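You operate a simulated robot arm through the tools that you are given. There is no shell and no other tool. Be economical: measure what you need, move in short steps, check, and stop when the job is done.

Carry out the task below with a simulated robot arm. There is one attempt and no reset: what you move stays moved.

JOB
Put the lamp tester on top of the brown wide tape carton.

It is judged by the outcome, as a careful person would: the job done as asked, and still so three seconds after it is handed in. It fails if anything else is knocked over, pushed out of place, dropped, spilled or broken.

ROBOT AND FRAMES
A 6-joint arm with a two-finger parallel gripper, fixed in place. Base frame: the origin is at the foot of the arm, x ahead of it, y to its left, z up; the work surface is at about z = 880. Units: mm, degrees, N and s.
With the tool pointing down near the work surface it reaches from about 260 to 660 mm from the base axis. Its first joint turns from -66.0 to 66.0 degrees. Payload 2.9 kg.
The TCP is the grasp point between the finger pads, 30 mm short of the fingertips. In the tool frame z runs along the fingers and y along their closing line. The gripper opens to 110 mm. The fingers are 20 mm wide and 10 mm thick; the gripper's body (48 by 112 mm) begins 55 mm behind the TCP.
Orientation is that of the tool frame in the base frame, as a unit quaternion [w, x, y, z]. With the fingers straight down and closing along the base's y, the tool's x points along the base's -x, its y along +y and its z along -z.

CONTROLS
- The arm moves only by the tool step_arm. Its arguments are lists of equal length, an entry for each row: "offset": the shift along the tool's x, y, z in mm, a list of three; "yaw": the turn about the tool's z in degrees; "jaw": the finger opening in mm, from 0 to 110. In form: {"offset": [[x, y, z], ...], "yaw": [yaw, ...], "jaw": [jaw, ...]}. A call has 1 to 10 rows; each row is the pose to reach, as a shift and turn from the pose commanded when the call began, along the tool's axes at that moment. Rows are played at 5 a second. More than 50 mm and 8.6 degrees between two rows, or a gripper value outside its range, and nothing of the call is played. A pose out of reach is approached as far as the arm can. The call stops where the force on the tool passes 40 N (or 10 N more than at its start, if that is more) or the arm is blocked; 0.2 s more then pass. The fingers move at their own pace (about 108 mm/s each) and stop on an object; they squeeze with about 27 N. The grip force told is the motor's: it shows also when the fingers shut on nothing. Time passes only in rows, and 0.2 s behind the last, so rows that repeat a pose let the fingers close. The reply holds the time, the measured pose of the TCP, the force on the tool along the base axes, the opening and the grip force, in the units named above and with some noise, and new pictures: "views" is both (left out), scene, wrist or none.
- Cameras (640 x 400 px; columns grow to the right, rows downward): "scene" is fixed at [89.9, 443.6, 1390.3]; the picture's right is [-0.62, -0.78, 0.00], its down [-0.39, 0.31, -0.87] and it looks along [0.68, -0.54, -0.50] (base axes); focal length 263 px, centre (320, 200). "wrist" rides on the gripper at [-36, 0, -57] in the tool frame; the picture's right is [0.00, -1.00, 0.00], its down [0.97, 0.00, -0.24] and it looks along [0.24, 0.00, 0.97] (tool axes); focal length 218 px, centre (320, 200). There is no depth. A picture from a camera that has moved, and an enlarged one, comes with that camera's place and axes in the base frame and with its lens.
- close_up(camera, box): a new picture of the part [left, top, right, bottom] of that camera's present view, enlarged. It takes no simulated time.
- sign_off(): hands the job in; it is judged then, once.

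Work in short steps. Places have to be worked out from the pictures, the camera data and where the tool is seen: move nearer, look again, correct. Check each grasp and each placing, and mend what went wrong. You have 90 turns and 170 pictures in all, those below and enlarged ones among them. Open the gripper and draw the arm clear of the work before you hand the job in, unless the task says otherwise; then end with one line.

The tools are called after "Request:" as name(argument=value, ...) on one line, values as JSON. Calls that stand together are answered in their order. step_arm: Moves the arm, as the interface text tells. Its arguments: {"type":"object","properties":{"offset":{"type":"array","items":{"type":"array","items":{"type":"number"}}},"yaw":{"type":"array","items":{"type":"number"}},"jaw":{"type":"array","items":{"type":"number"}},"views":{"type":"string","enum":["both","scene","wrist","none"]}},"required":["offset","yaw","jaw"]} The other tools are called the same way: close_up (camera, box) takes an enlarged picture of a part of a camera's view; sign_off () hands the job in.

At the start:

```text
time_s: 0.0
eef_pos: [370.0, -13.4, 1277.8]
tool_rot: [0.0, 0.0, 1.0, -0.001]
ft_force: [-0.1, -0.3, 0.2]
grip_width: 110.1
grip_force: 0.0
```

scene: 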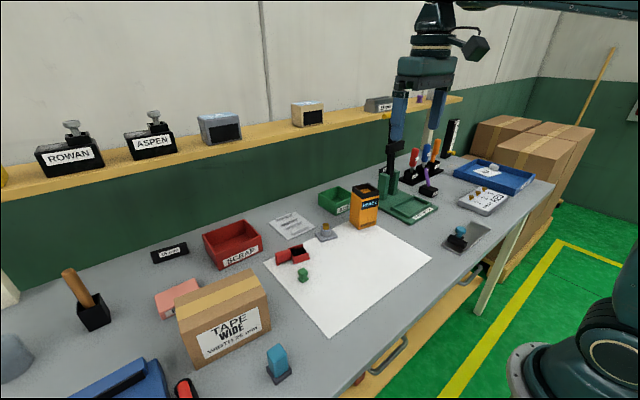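
wrist: 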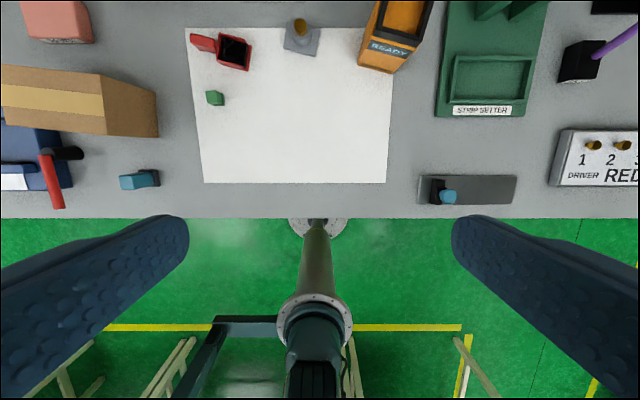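

I'll enlarge the parts of the scene that might hold the lamp tester and the carton.

Request:
close_up(camera="scene", box=[250, 160, 450, 290])

Request:
close_up(camera="wrist", box=[180, 0, 440, 160])

Request:
close_up(camera="scene", box=[0, 230, 300, 400])

Request:
close_up(camera="scene", box=[380, 110, 560, 260])

```text
3.08 times, centred on (350, 225) of scene
camera zoom: at [89.9, 443.6, 1390.3], right [-0.62, -0.78, 0.0], down [-0.39, 0.31, -0.87], along [0.68, -0.54, -0.5], focal length 809 px, centre (228, 123)
```

zoom: 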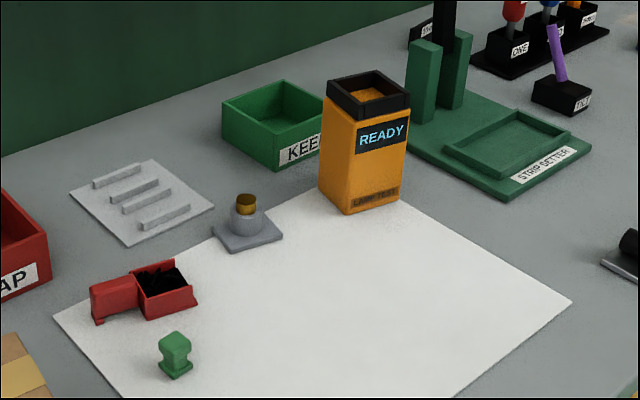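

```text
2.46 times, centred on (310, 80) of wrist
camera zoom: at [404.8, -12.9, 1334.6], right [0.0, -1.0, 0.0], down [-0.97, 0.0, 0.24], along [-0.24, 0.0, -0.97], focal length 537 px, centre (345, 495)
```

zoom: 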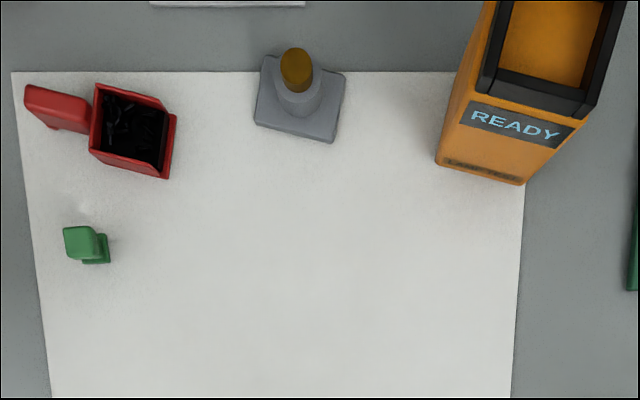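

```text
2.13 times, centred on (150, 315) of scene
camera zoom: at [89.9, 443.6, 1390.3], right [-0.62, -0.78, 0.0], down [-0.39, 0.31, -0.87], along [0.68, -0.54, -0.5], focal length 561 px, centre (683, -45)
```

zoom: 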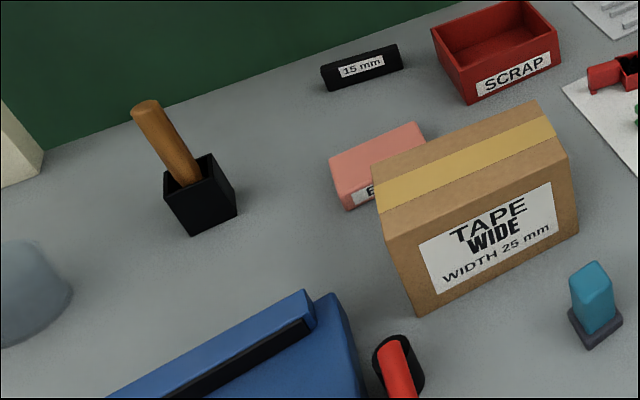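

```text
2.67 times, centred on (470, 185) of scene
camera zoom: at [89.9, 443.6, 1390.3], right [-0.62, -0.78, 0.0], down [-0.39, 0.31, -0.87], along [0.68, -0.54, -0.5], focal length 701 px, centre (-80, 240)
```

zoom: 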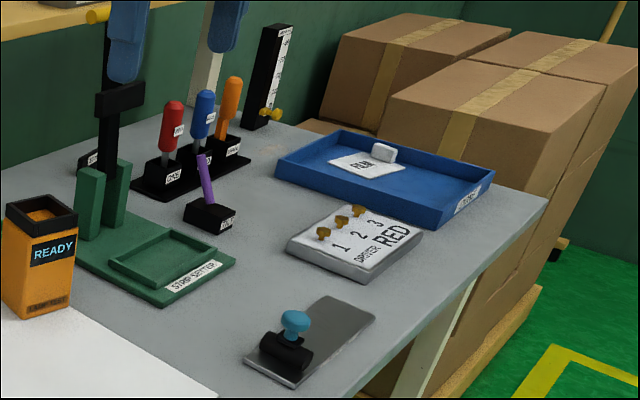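

The lamp tester is the orange "LAMP TEST" box. Its base centre is near (570, -121), it is about 66 x 52 mm with its top near z 1000, and it is turned about 13°. The carton top is near z 996, centred at about (462, 380). I'll move above the tester and look again.

Request:
step_arm(offset=[[-30, -18, 18], [-60, -36, 36], [-90, -54, 54], [-120, -72, 72], [-155, -90, 90], [-190, -108, 108], [-190, -108, 108]], yaw=[2, 4, 6, 8, 10.5, 13, 13], jaw=[110, 110, 110, 110, 110, 110, 110])

```text
time_s: 1.6
eef_pos: [559.2, -122.0, 1170.6]
tool_rot: [0.0, 0.113, 0.994, -0.001]
ft_force: [-0.4, -0.9, 0.7]
grip_width: 110.2
grip_force: 0.1
camera wrist: at [594.3, -130.3, 1226.9], right [-0.23, -0.97, 0.0], down [-0.95, 0.22, 0.24], along [-0.23, 0.05, -0.97], focal length 218 px, centre (320, 200)
```

scene: 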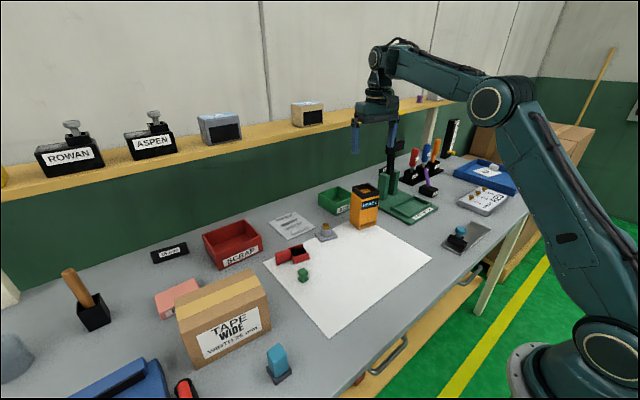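
wrist: 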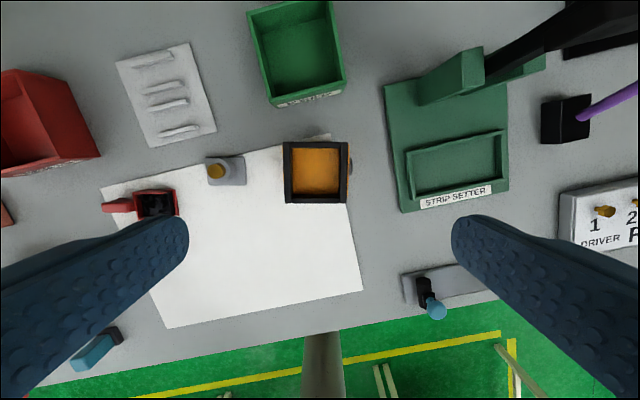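

The tester is square to the image, so the yaw is right. There's something small on its right side, so I'll enlarge that.

Request:
close_up(camera="wrist", box=[240, 110, 400, 230])

```text
3.33 times, centred on (320, 170) of wrist
camera zoom: at [594.3, -130.3, 1226.9], right [-0.23, -0.97, 0.0], down [-0.95, 0.22, 0.24], along [-0.23, 0.05, -0.97], focal length 728 px, centre (320, 300)
```

zoom: 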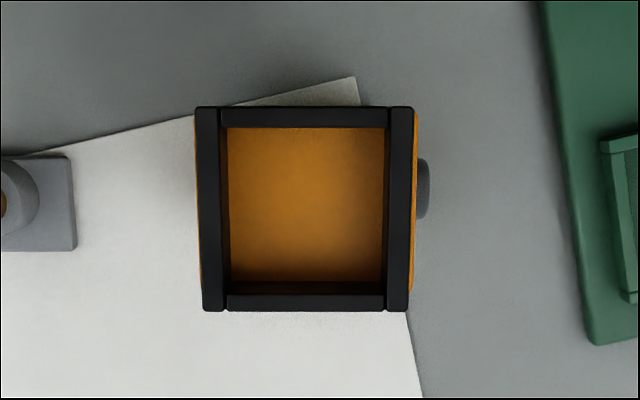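

There's a knob on the tester's right side, so I'll grip it front to back instead. The rim measures about 68 x 63 mm, centred at (570, -121). I'll turn the tool by -90° over it.

Request:
step_arm(offset=[[-1, 0.5, 0], [-2, 1, 0], [-4, 1, 0], [-5, 2, 0], [-6, 2, 0], [-8, 3, 0], [-10, 3, 0], [-10, 3, 0], [-10, 3, 0], [-10, 3, 0]], yaw=[-8.5, -17, -25.5, -34, -42.5, -51, -59.5, -68, -76.5, -85], jaw=[110, 110, 110, 110, 110, 110, 110, 110, 110, 110], views="none")

Request:
step_arm(offset=[[0, 0, 0], [0, 0, 0]], yaw=[-5, -5], jaw=[110, 110])

```text
time_s: 3.8
eef_pos: [570.5, -119.5, 1168.3]
tool_rot: [0.0, -0.588, 0.808, 0.0]
ft_force: [-1.0, 0.5, 0.9]
grip_width: 110.1
grip_force: 0.1
```

```text
time_s: 4.4
eef_pos: [568.3, -120.0, 1169.7]
tool_rot: [0.0, -0.624, 0.782, 0.0]
ft_force: [-0.2, 0.6, 0.0]
grip_width: 110.1
grip_force: 0.0
camera wrist: at [577.2, -84.4, 1226.3], right [0.97, -0.22, 0.0], down [-0.22, -0.95, 0.24], along [-0.05, -0.23, -0.97], focal length 218 px, centre (320, 200)
```

scene: 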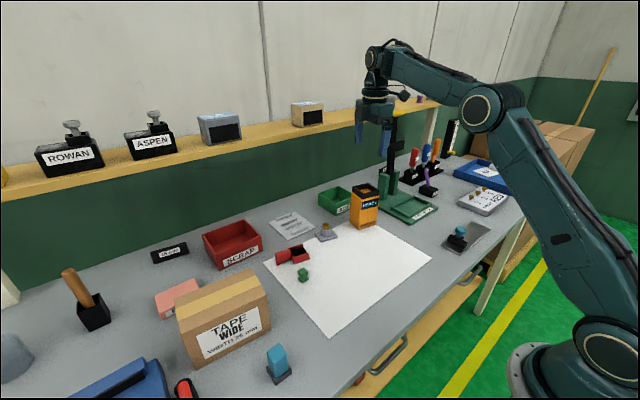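
wrist: 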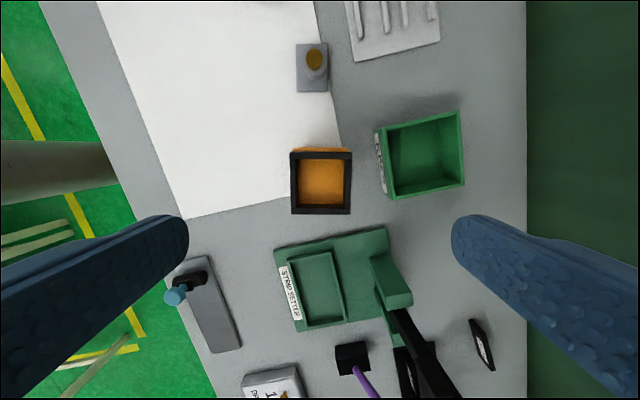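

The yaw is aligned, with the rim centred about 2 mm from the TCP, and the bin behind is clear of the finger. I'll descend to about z 1010 and check.

Request:
step_arm(offset=[[-0.5, 1, 40], [-1, 2.5, 80], [-1, 2.5, 120], [-1, 2.5, 155], [-1, 2.5, 155]], yaw=[0, 0, 0, 0, 0], jaw=[100, 95, 95, 95, 95])

```text
time_s: 5.6
eef_pos: [564.8, -118.7, 1015.1]
tool_rot: [0.0, -0.623, 0.782, -0.001]
ft_force: [0.3, 0.0, -0.3]
grip_width: 94.9
grip_force: 0.1
camera wrist: at [572.5, -83.4, 1072.3], right [0.97, -0.22, 0.0], down [-0.22, -0.95, 0.24], along [-0.05, -0.23, -0.97], focal length 218 px, centre (320, 200)
```

scene: 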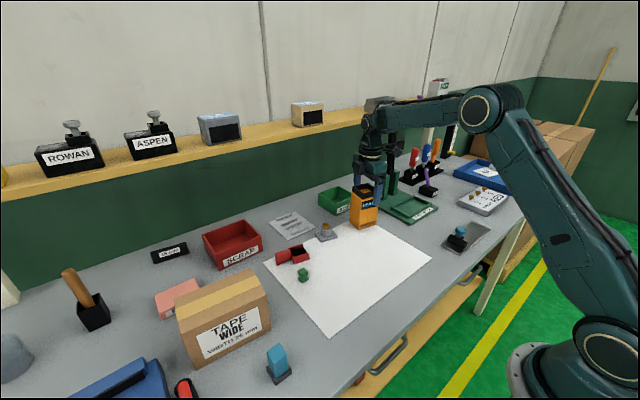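
wrist: 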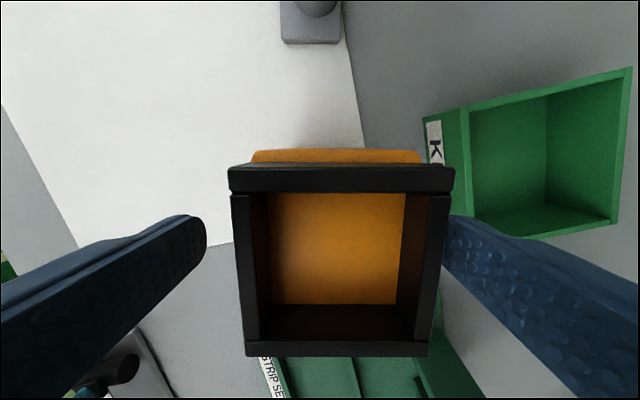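

My sign was wrong: camera right is the tool's -y. The tester is about 7 mm toward tool -y and 4 mm along tool +x, so I'll correct for that here before descending.

Request:
step_arm(offset=[[2, -4, 0], [4, -7, 0], [4, -7, 0]], yaw=[0, 0, 0], jaw=[95, 95, 95], views="wrist")

```text
time_s: 6.4
eef_pos: [571.8, -125.4, 1015.3]
tool_rot: [0.0, -0.622, 0.783, -0.001]
ft_force: [0.2, -0.3, 0.0]
grip_width: 95.0
grip_force: 0.0
camera wrist: at [579.8, -89.3, 1072.4], right [0.97, -0.23, 0.0], down [-0.22, -0.95, 0.24], along [-0.05, -0.23, -0.97], focal length 218 px, centre (320, 200)
```

wrist: 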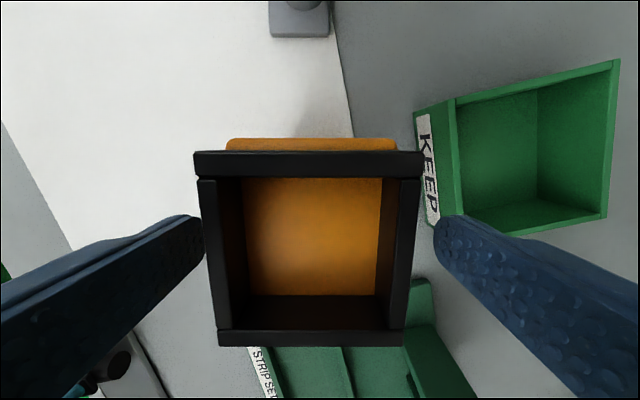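

It has overshot slightly: the rim's middle is at column 308 against the fingers' 320. I'll shift back about 3 mm and lower to z 965 with the jaws open.

Request:
step_arm(offset=[[0, 3.2, 0], [0, 3.2, 20], [0, 3.2, 40], [0, 3.2, 50], [0, 3.2, 50]], yaw=[0, 0, 0, 0, 0], jaw=[95, 95, 95, 95, 95])

```text
time_s: 7.6
eef_pos: [569.3, -123.1, 963.6]
tool_rot: [0.0, -0.622, 0.783, 0.001]
ft_force: [0.0, 0.0, -0.1]
grip_width: 94.9
grip_force: 0.0
camera wrist: at [577.1, -89.1, 1021.3], right [0.97, -0.23, 0.0], down [-0.22, -0.95, 0.24], along [-0.05, -0.23, -0.97], focal length 218 px, centre (320, 200)
```

scene: 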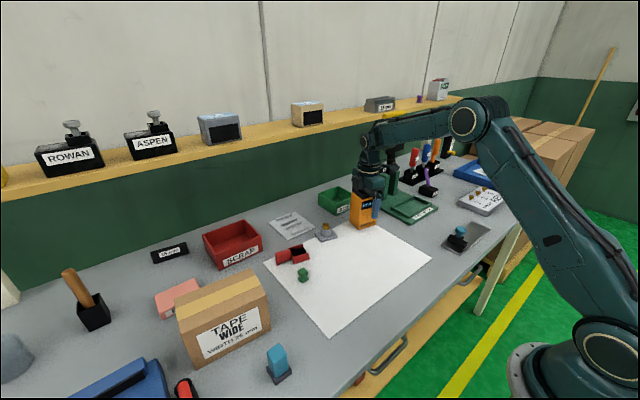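
wrist: 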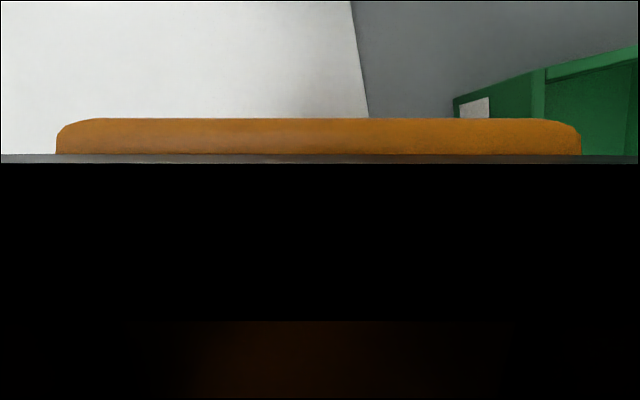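

The fingers now straddle the tester without touching it, so I'll close them.

Request:
step_arm(offset=[[0, 0, 0], [0, 0, 0], [0, 0, 0], [0, 0, 0]], yaw=[0, 0, 0, 0], jaw=[75, 60, 40, 40], views="scene")

Request:
close_up(camera="scene", box=[310, 130, 430, 240])

```text
time_s: 8.6
eef_pos: [569.8, -124.2, 964.8]
tool_rot: [0.0, -0.623, 0.782, -0.001]
ft_force: [-2.0, -1.0, -0.4]
grip_width: 59.8
grip_force: 27.2
```

scene: 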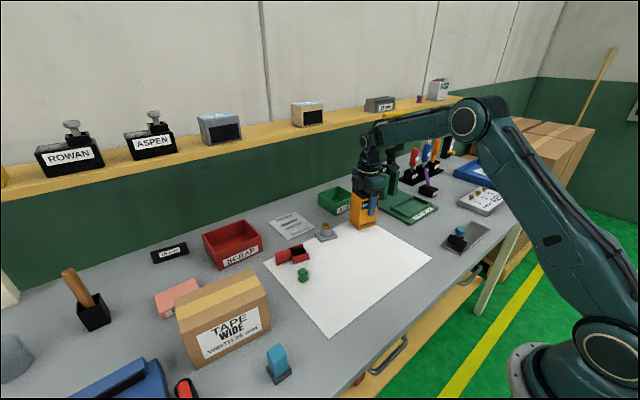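

```text
3.64 times, centred on (370, 185) of scene
camera zoom: at [89.9, 443.6, 1390.3], right [-0.62, -0.78, 0.0], down [-0.39, 0.31, -0.87], along [0.68, -0.54, -0.5], focal length 956 px, centre (138, 254)
```

zoom: 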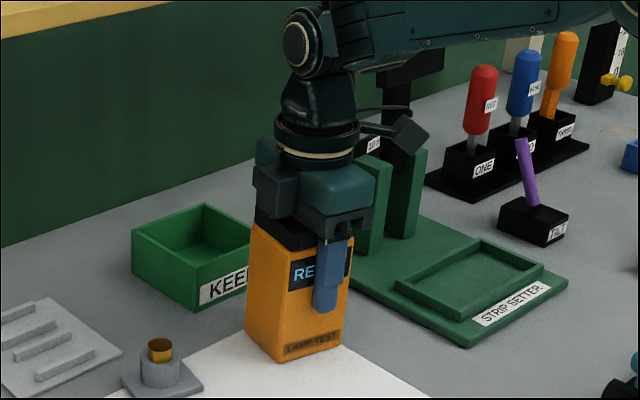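

It's gripped at 60 mm with 27 N. I'll lift it straight up and check the weight and hold.

Request:
step_arm(offset=[[0, 0, -10], [0, 0, -30], [0, 0, -60], [0, 0, -60]], yaw=[0, 0, 0, 0], jaw=[40, 40, 40, 40], views="scene")

Request:
close_up(camera="scene", box=[310, 110, 430, 240])

```text
time_s: 9.6
eef_pos: [571.3, -121.0, 1026.3]
tool_rot: [0.0, -0.623, 0.783, 0.0]
ft_force: [0.2, 0.8, -3.4]
grip_width: 59.9
grip_force: 26.8
```

scene: 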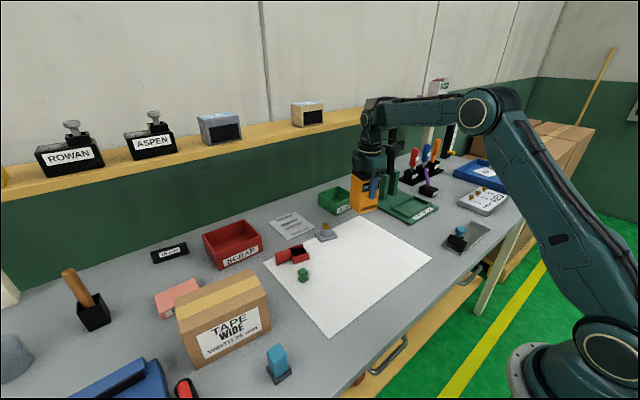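

```text
3.08 times, centred on (370, 175) of scene
camera zoom: at [90.0, 443.6, 1390.3], right [-0.62, -0.78, 0.0], down [-0.39, 0.31, -0.87], along [0.68, -0.54, -0.5], focal length 809 px, centre (166, 277)
```

zoom: 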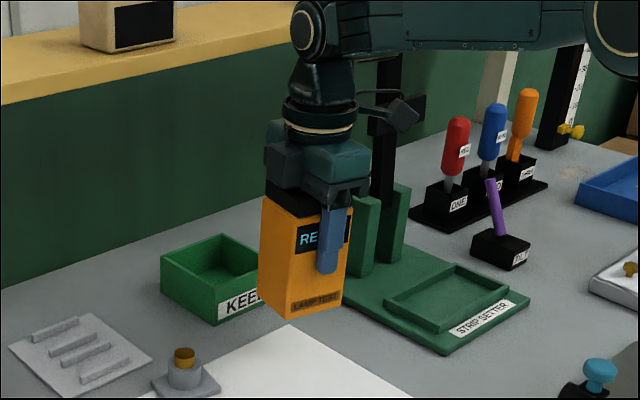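

It is held level and clear of the bench, weighing about 0.35 kg. Next I'll raise it to about z 1180 and start travelling toward the carton.

Request:
step_arm(offset=[[0, 0, -40], [0, 0, -80], [0, 0, -120], [0, 0, -154], [-35, 16.5, -154], [-75, 35, -154], [-115, 54, -154], [-155, 73, -154], [-195, 92, -154], [-235, 111, -154]], yaw=[0, 0, 0, 0, -1, -2, -3, -4, -5, -6], jaw=[40, 40, 40, 40, 40, 40, 40, 40, 40, 40], views="scene")

```text
time_s: 11.8
eef_pos: [515.0, 131.3, 1174.9]
tool_rot: [0.0, -0.662, 0.749, 0.0]
ft_force: [-0.1, 0.1, -2.6]
grip_width: 59.9
grip_force: 26.8
```

scene: 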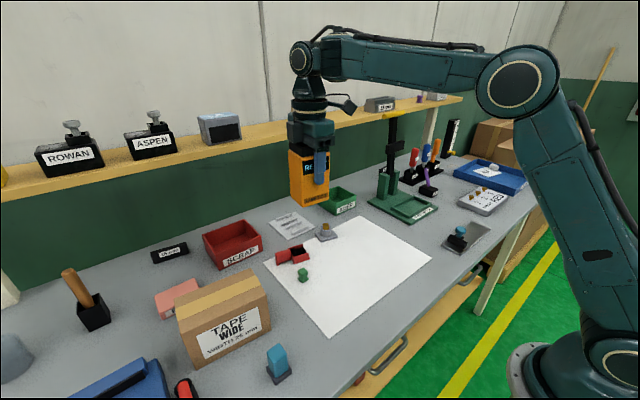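

The hold is steady. I'll continue to above the carton, still at height.

Request:
step_arm(offset=[[-40, 14, 0], [-80, 28, 0], [-120, 42, 0], [-160, 56, 0], [-200, 70, 0], [-240, 83, 0], [-240, 83, 0]], yaw=[0, 0, 0, 0, 0, 0, 0], jaw=[40, 40, 40, 40, 40, 40, 40])

Request:
close_up(camera="scene", box=[100, 100, 340, 390])

```text
time_s: 13.4
eef_pos: [460.9, 376.7, 1178.7]
tool_rot: [-0.001, -0.662, 0.749, 0.0]
ft_force: [0.0, -0.2, -3.3]
grip_width: 60.3
grip_force: 27.6
camera wrist: at [465.8, 413.6, 1236.1], right [0.99, -0.12, 0.0], down [-0.12, -0.96, 0.24], along [-0.03, -0.24, -0.97], focal length 218 px, centre (320, 200)
```

scene: 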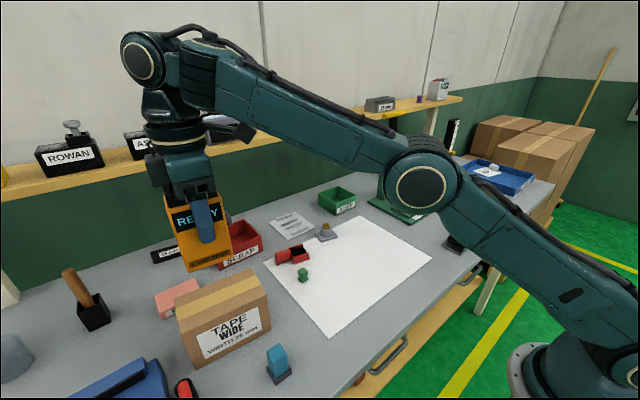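
wrist: 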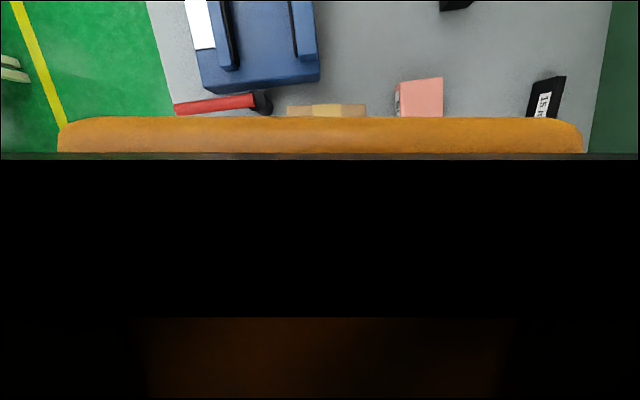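

```text
1.38 times, centred on (220, 245) of scene
camera zoom: at [89.9, 443.7, 1390.3], right [-0.62, -0.78, 0.0], down [-0.39, 0.31, -0.87], along [0.68, -0.54, -0.5], focal length 363 px, centre (458, 138)
```

zoom: 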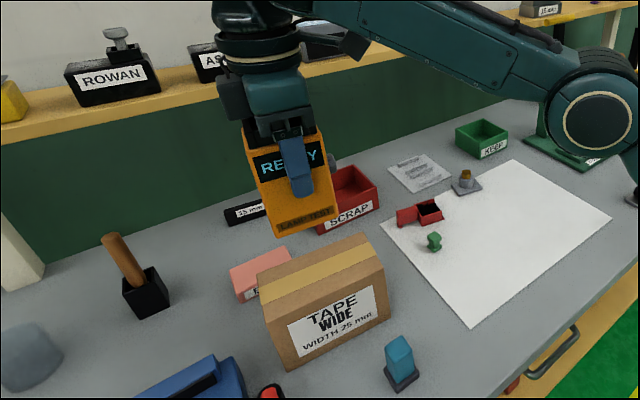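

The wrist view shows the carton's far end spanning x 437 to 517, so the carton centre is nearer x 466. I'll shift about 5 mm and lower to roughly 20 mm above its top.

Request:
step_arm(offset=[[-1, -5, 20], [-2, -5, 45], [-2, -5, 70], [-2, -5, 75], [-2, -5, 75]], yaw=[0, 0, 0, 0, 0], jaw=[40, 40, 40, 40, 40])

Request:
close_up(camera="scene", box=[140, 180, 300, 380])

Request:
close_up(camera="wrist", box=[180, 0, 500, 160])

```text
time_s: 14.6
eef_pos: [466.2, 378.5, 1103.1]
tool_rot: [0.0, -0.662, 0.749, 0.001]
ft_force: [-0.1, -0.1, -2.5]
grip_width: 59.9
grip_force: 27.4
camera wrist: at [470.8, 415.6, 1160.8], right [0.99, -0.12, 0.0], down [-0.12, -0.96, 0.24], along [-0.03, -0.24, -0.97], focal length 218 px, centre (320, 200)
```

scene: 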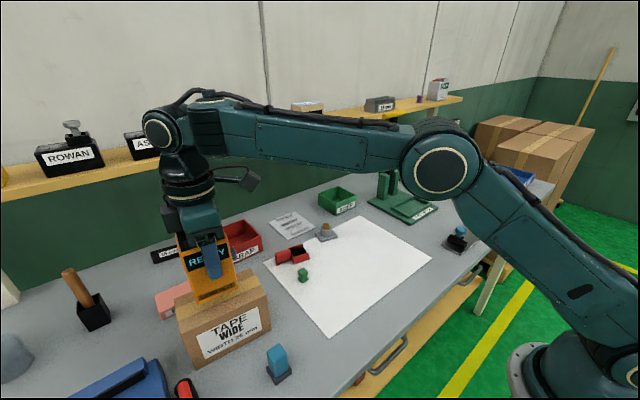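
wrist: 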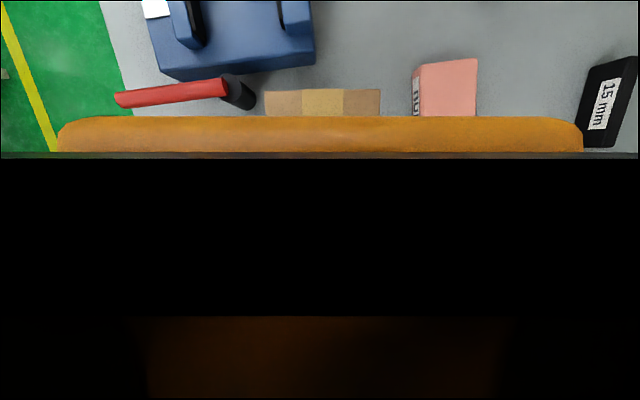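

```text
2.00 times, centred on (220, 280) of scene
camera zoom: at [90.0, 443.6, 1390.3], right [-0.62, -0.78, 0.0], down [-0.39, 0.31, -0.87], along [0.68, -0.54, -0.5], focal length 526 px, centre (520, 40)
```

zoom: 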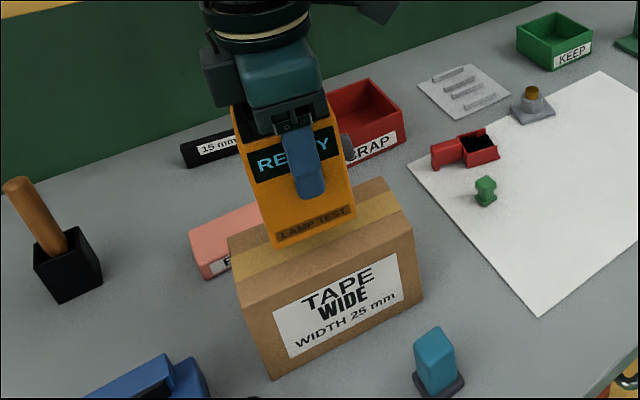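

```text
2.00 times, centred on (340, 80) of wrist
camera zoom: at [470.8, 415.6, 1160.8], right [0.99, -0.12, 0.0], down [-0.12, -0.96, 0.24], along [-0.03, -0.24, -0.97], focal length 436 px, centre (280, 440)
```

zoom: 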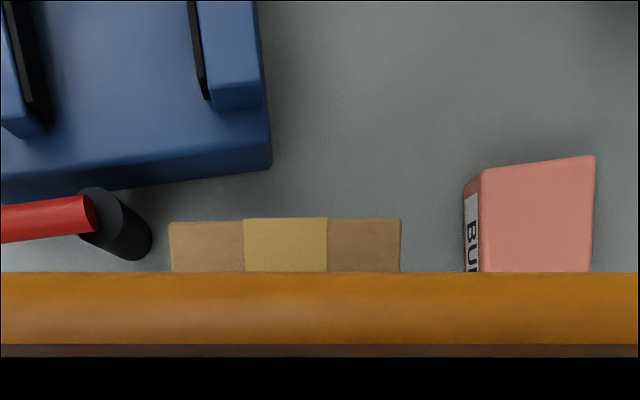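

The tester is centred and square over the carton. I'll lower it slowly and watch the force for contact.

Request:
step_arm(offset=[[0, -1, 6], [0, -2, 12], [0, -2, 16], [0, -2, 19], [0, -2, 19]], yaw=[0, 0, 0, 0, 0], jaw=[40, 40, 40, 40, 40], views="scene")

Request:
close_up(camera="scene", box=[160, 220, 280, 370])

```text
time_s: 15.8
eef_pos: [469.4, 379.4, 1084.2]
tool_rot: [0.0, -0.662, 0.749, -0.001]
ft_force: [-0.6, -0.6, -2.9]
grip_width: 59.9
grip_force: 27.2
```

scene: 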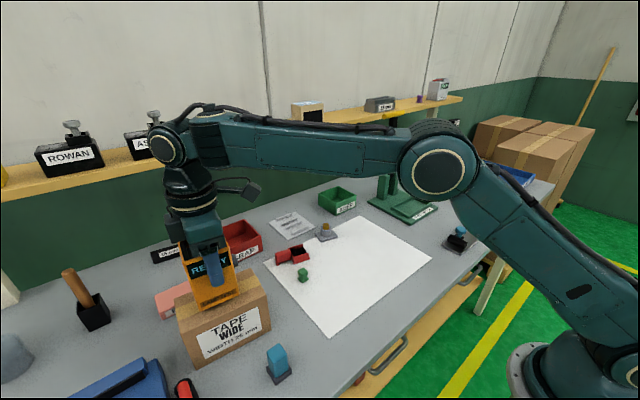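

```text
2.67 times, centred on (220, 295) of scene
camera zoom: at [90.0, 443.6, 1390.3], right [-0.62, -0.78, 0.0], down [-0.39, 0.31, -0.87], along [0.68, -0.54, -0.5], focal length 701 px, centre (587, -53)
```

zoom: 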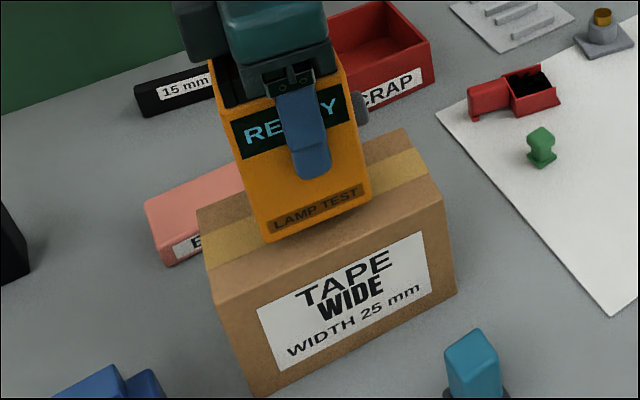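

It isn't touching yet, with the force still about -3 N. I'll carry on down in 2 mm rows.

Request:
step_arm(offset=[[0, 1, 1.5], [0, 1, 3], [0, 1, 4.5], [0, 1, 4.5]], yaw=[0, 0, 0, 0], jaw=[40, 40, 40, 40], views="none")

```text
time_s: 16.8
eef_pos: [467.6, 380.8, 1079.7]
tool_rot: [0.0, -0.662, 0.749, 0.0]
ft_force: [0.2, -0.1, -2.5]
grip_width: 59.8
grip_force: 26.9
```

Still no contact, so I'll go further.

Request:
step_arm(offset=[[0, 0, 1.5], [0, 0, 3], [0, 0, 4], [0, 0, 4]], yaw=[0, 0, 0, 0], jaw=[40, 40, 40, 40], views="none")

Request:
close_up(camera="scene", box=[170, 240, 270, 340])

```text
time_s: 17.8
eef_pos: [467.6, 379.6, 1076.7]
tool_rot: [0.0, -0.663, 0.749, 0.0]
ft_force: [-0.2, -0.9, -3.9]
grip_width: 59.8
grip_force: 27.5
```

```text
4.00 times, centred on (220, 290) of scene
camera zoom: at [90.0, 443.6, 1390.3], right [-0.62, -0.78, 0.0], down [-0.39, 0.31, -0.87], along [0.68, -0.54, -0.5], focal length 1052 px, centre (720, -160)
```

zoom: 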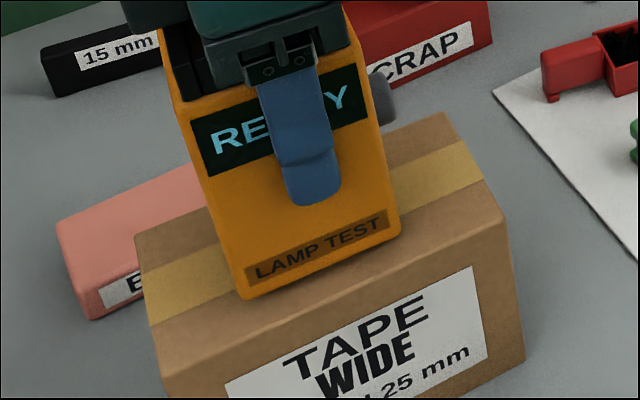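

It's very near the top, though the weight hasn't transferred yet. I'll continue in 1 mm rows.

Request:
step_arm(offset=[[0, 0, 1], [0, 0, 2], [0, 0, 3], [0, 0, 3]], yaw=[0, 0, 0, 0], jaw=[40, 40, 40, 40], views="none")

Request:
step_arm(offset=[[0, 0, 1], [0, 0, 2], [0, 0, 2]], yaw=[0, 0, 0], jaw=[40, 40, 40], views="none")

```text
time_s: 18.8
eef_pos: [468.0, 379.4, 1073.8]
tool_rot: [0.0, -0.662, 0.749, 0.0]
ft_force: [-0.1, 1.0, -2.2]
grip_width: 59.7
grip_force: 26.7
```

```text
time_s: 19.6
eef_pos: [467.9, 380.6, 1072.1]
tool_rot: [0.001, -0.663, 0.749, -0.001]
ft_force: [-1.6, -1.5, 7.5]
grip_width: 60.0
grip_force: 27.2
```

The upward force is now 7.5 N, so the tester is resting on the carton at TCP z 1072. I'll back off 0.5 mm and open the jaws.

Request:
step_arm(offset=[[0, 0, -0.7], [0, 0, -0.7], [0, 0, -0.7], [0, 0, -0.7], [0, 0, -0.7]], yaw=[0, 0, 0, 0, 0], jaw=[40, 64, 75, 95, 95])

Request:
close_up(camera="scene", box=[150, 220, 290, 370])

```text
time_s: 20.8
eef_pos: [467.5, 380.3, 1071.2]
tool_rot: [0.0, -0.663, 0.749, 0.0]
ft_force: [-0.9, -0.2, 0.5]
grip_width: 95.0
grip_force: 0.0
camera wrist: at [471.7, 415.9, 1128.7], right [0.99, -0.12, 0.0], down [-0.12, -0.96, 0.24], along [-0.03, -0.24, -0.97], focal length 218 px, centre (320, 200)
```

scene: 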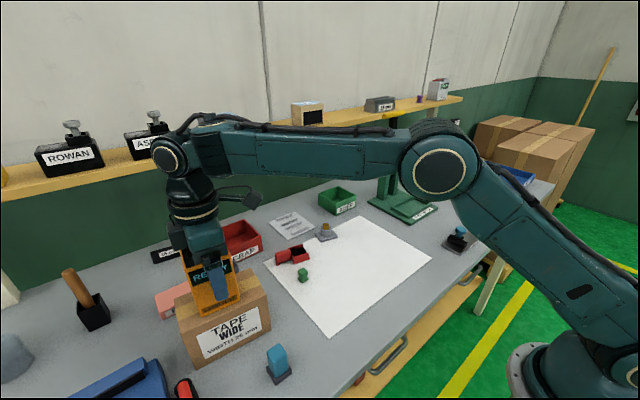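
wrist: 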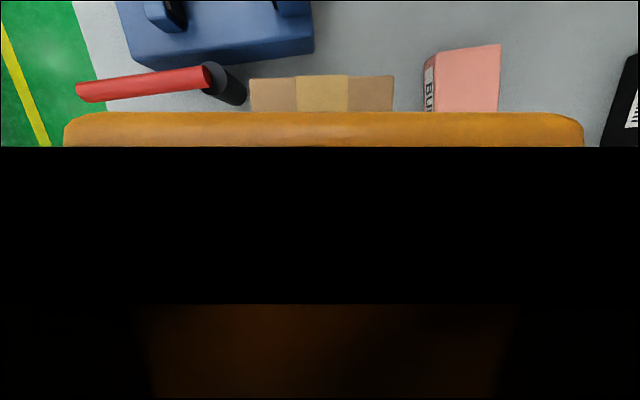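

```text
2.67 times, centred on (220, 295) of scene
camera zoom: at [89.9, 443.6, 1390.3], right [-0.62, -0.78, 0.0], down [-0.39, 0.31, -0.87], along [0.68, -0.54, -0.5], focal length 701 px, centre (587, -53)
```

zoom: 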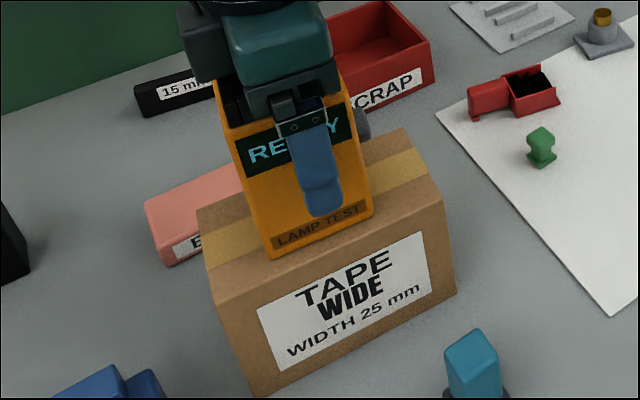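

The jaws are open and the tester stands on the carton. I'll rise straight up until clear of it.

Request:
step_arm(offset=[[0, 0, -10], [0, 0, -30], [0, 0, -60], [0, 0, -100], [0, 0, -140], [0, 0, -140]], yaw=[0, 0, 0, 0, 0, 0], jaw=[95, 95, 95, 95, 95, 95])

```text
time_s: 22.2
eef_pos: [454.7, 370.8, 1206.8]
tool_rot: [0.0, -0.663, 0.749, 0.0]
ft_force: [-1.2, 0.4, 0.7]
grip_width: 94.9
grip_force: 0.0
out of reach, approached as far as the arm can: row 5, 6
camera wrist: at [459.8, 406.3, 1263.8], right [0.99, -0.12, 0.0], down [-0.12, -0.96, 0.24], along [-0.03, -0.24, -0.97], focal length 218 px, centre (320, 200)
```

scene: 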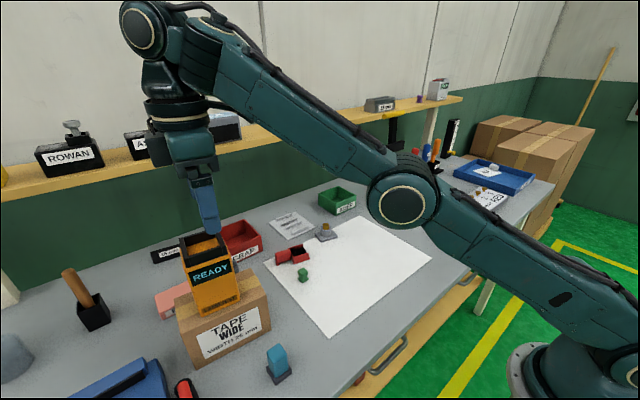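
wrist: 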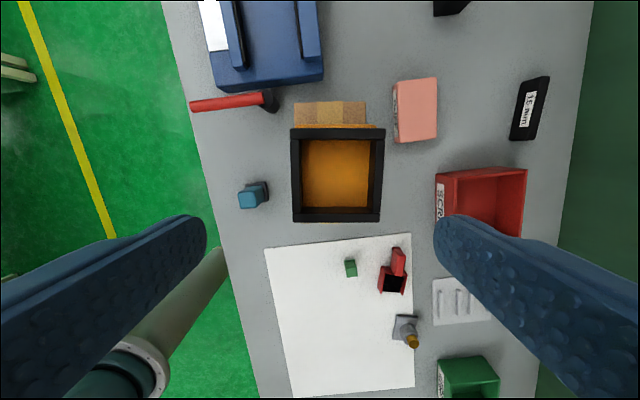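

The tester stands upright and centred on the carton. I'll draw the arm aside, away from the work, and take a last look.

Request:
step_arm(offset=[[30, 25, 0], [70, 45, 0], [110, 65, 0], [150, 85, 0], [190, 100, 0], [190, 100, 0], [190, 100, 0]], yaw=[0, 0, 0, 0, 0, 0, 0], jaw=[95, 95, 95, 95, 95, 95, 95])

Request:
close_up(camera="scene", box=[130, 190, 330, 390])

```text
time_s: 23.8
eef_pos: [335.5, 194.7, 1206.1]
tool_rot: [0.0, -0.663, 0.749, 0.001]
ft_force: [0.0, 0.8, 0.3]
grip_width: 94.8
grip_force: 0.0
camera wrist: at [338.5, 230.3, 1263.5], right [0.99, -0.12, 0.0], down [-0.12, -0.96, 0.24], along [-0.03, -0.24, -0.97], focal length 218 px, centre (320, 200)
```

scene: 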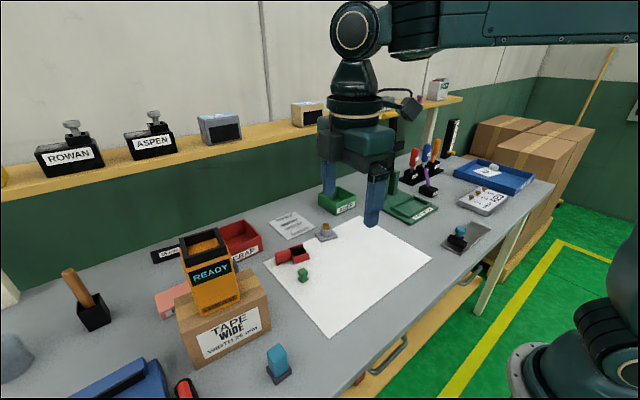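
wrist: 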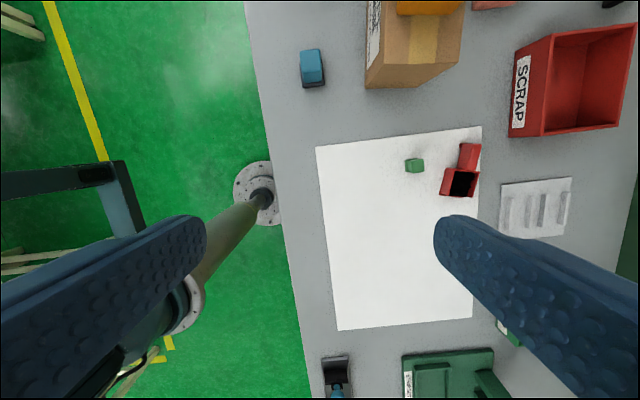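

```text
2.00 times, centred on (230, 290) of scene
camera zoom: at [89.9, 443.6, 1390.3], right [-0.62, -0.78, 0.0], down [-0.39, 0.31, -0.87], along [0.68, -0.54, -0.5], focal length 526 px, centre (500, 20)
```

zoom: 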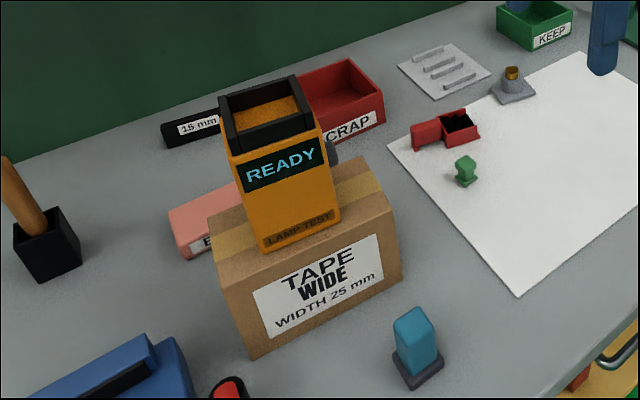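

The tester stands stably on the carton, nothing else has moved, and the arm is clear with its gripper open. I'm handing the job in.

Request:
sign_off()

```text
The job is handed in.
```

The lamp tester is standing upright on top of the brown wide tape carton, nothing else was disturbed, and the arm is clear with its gripper open.
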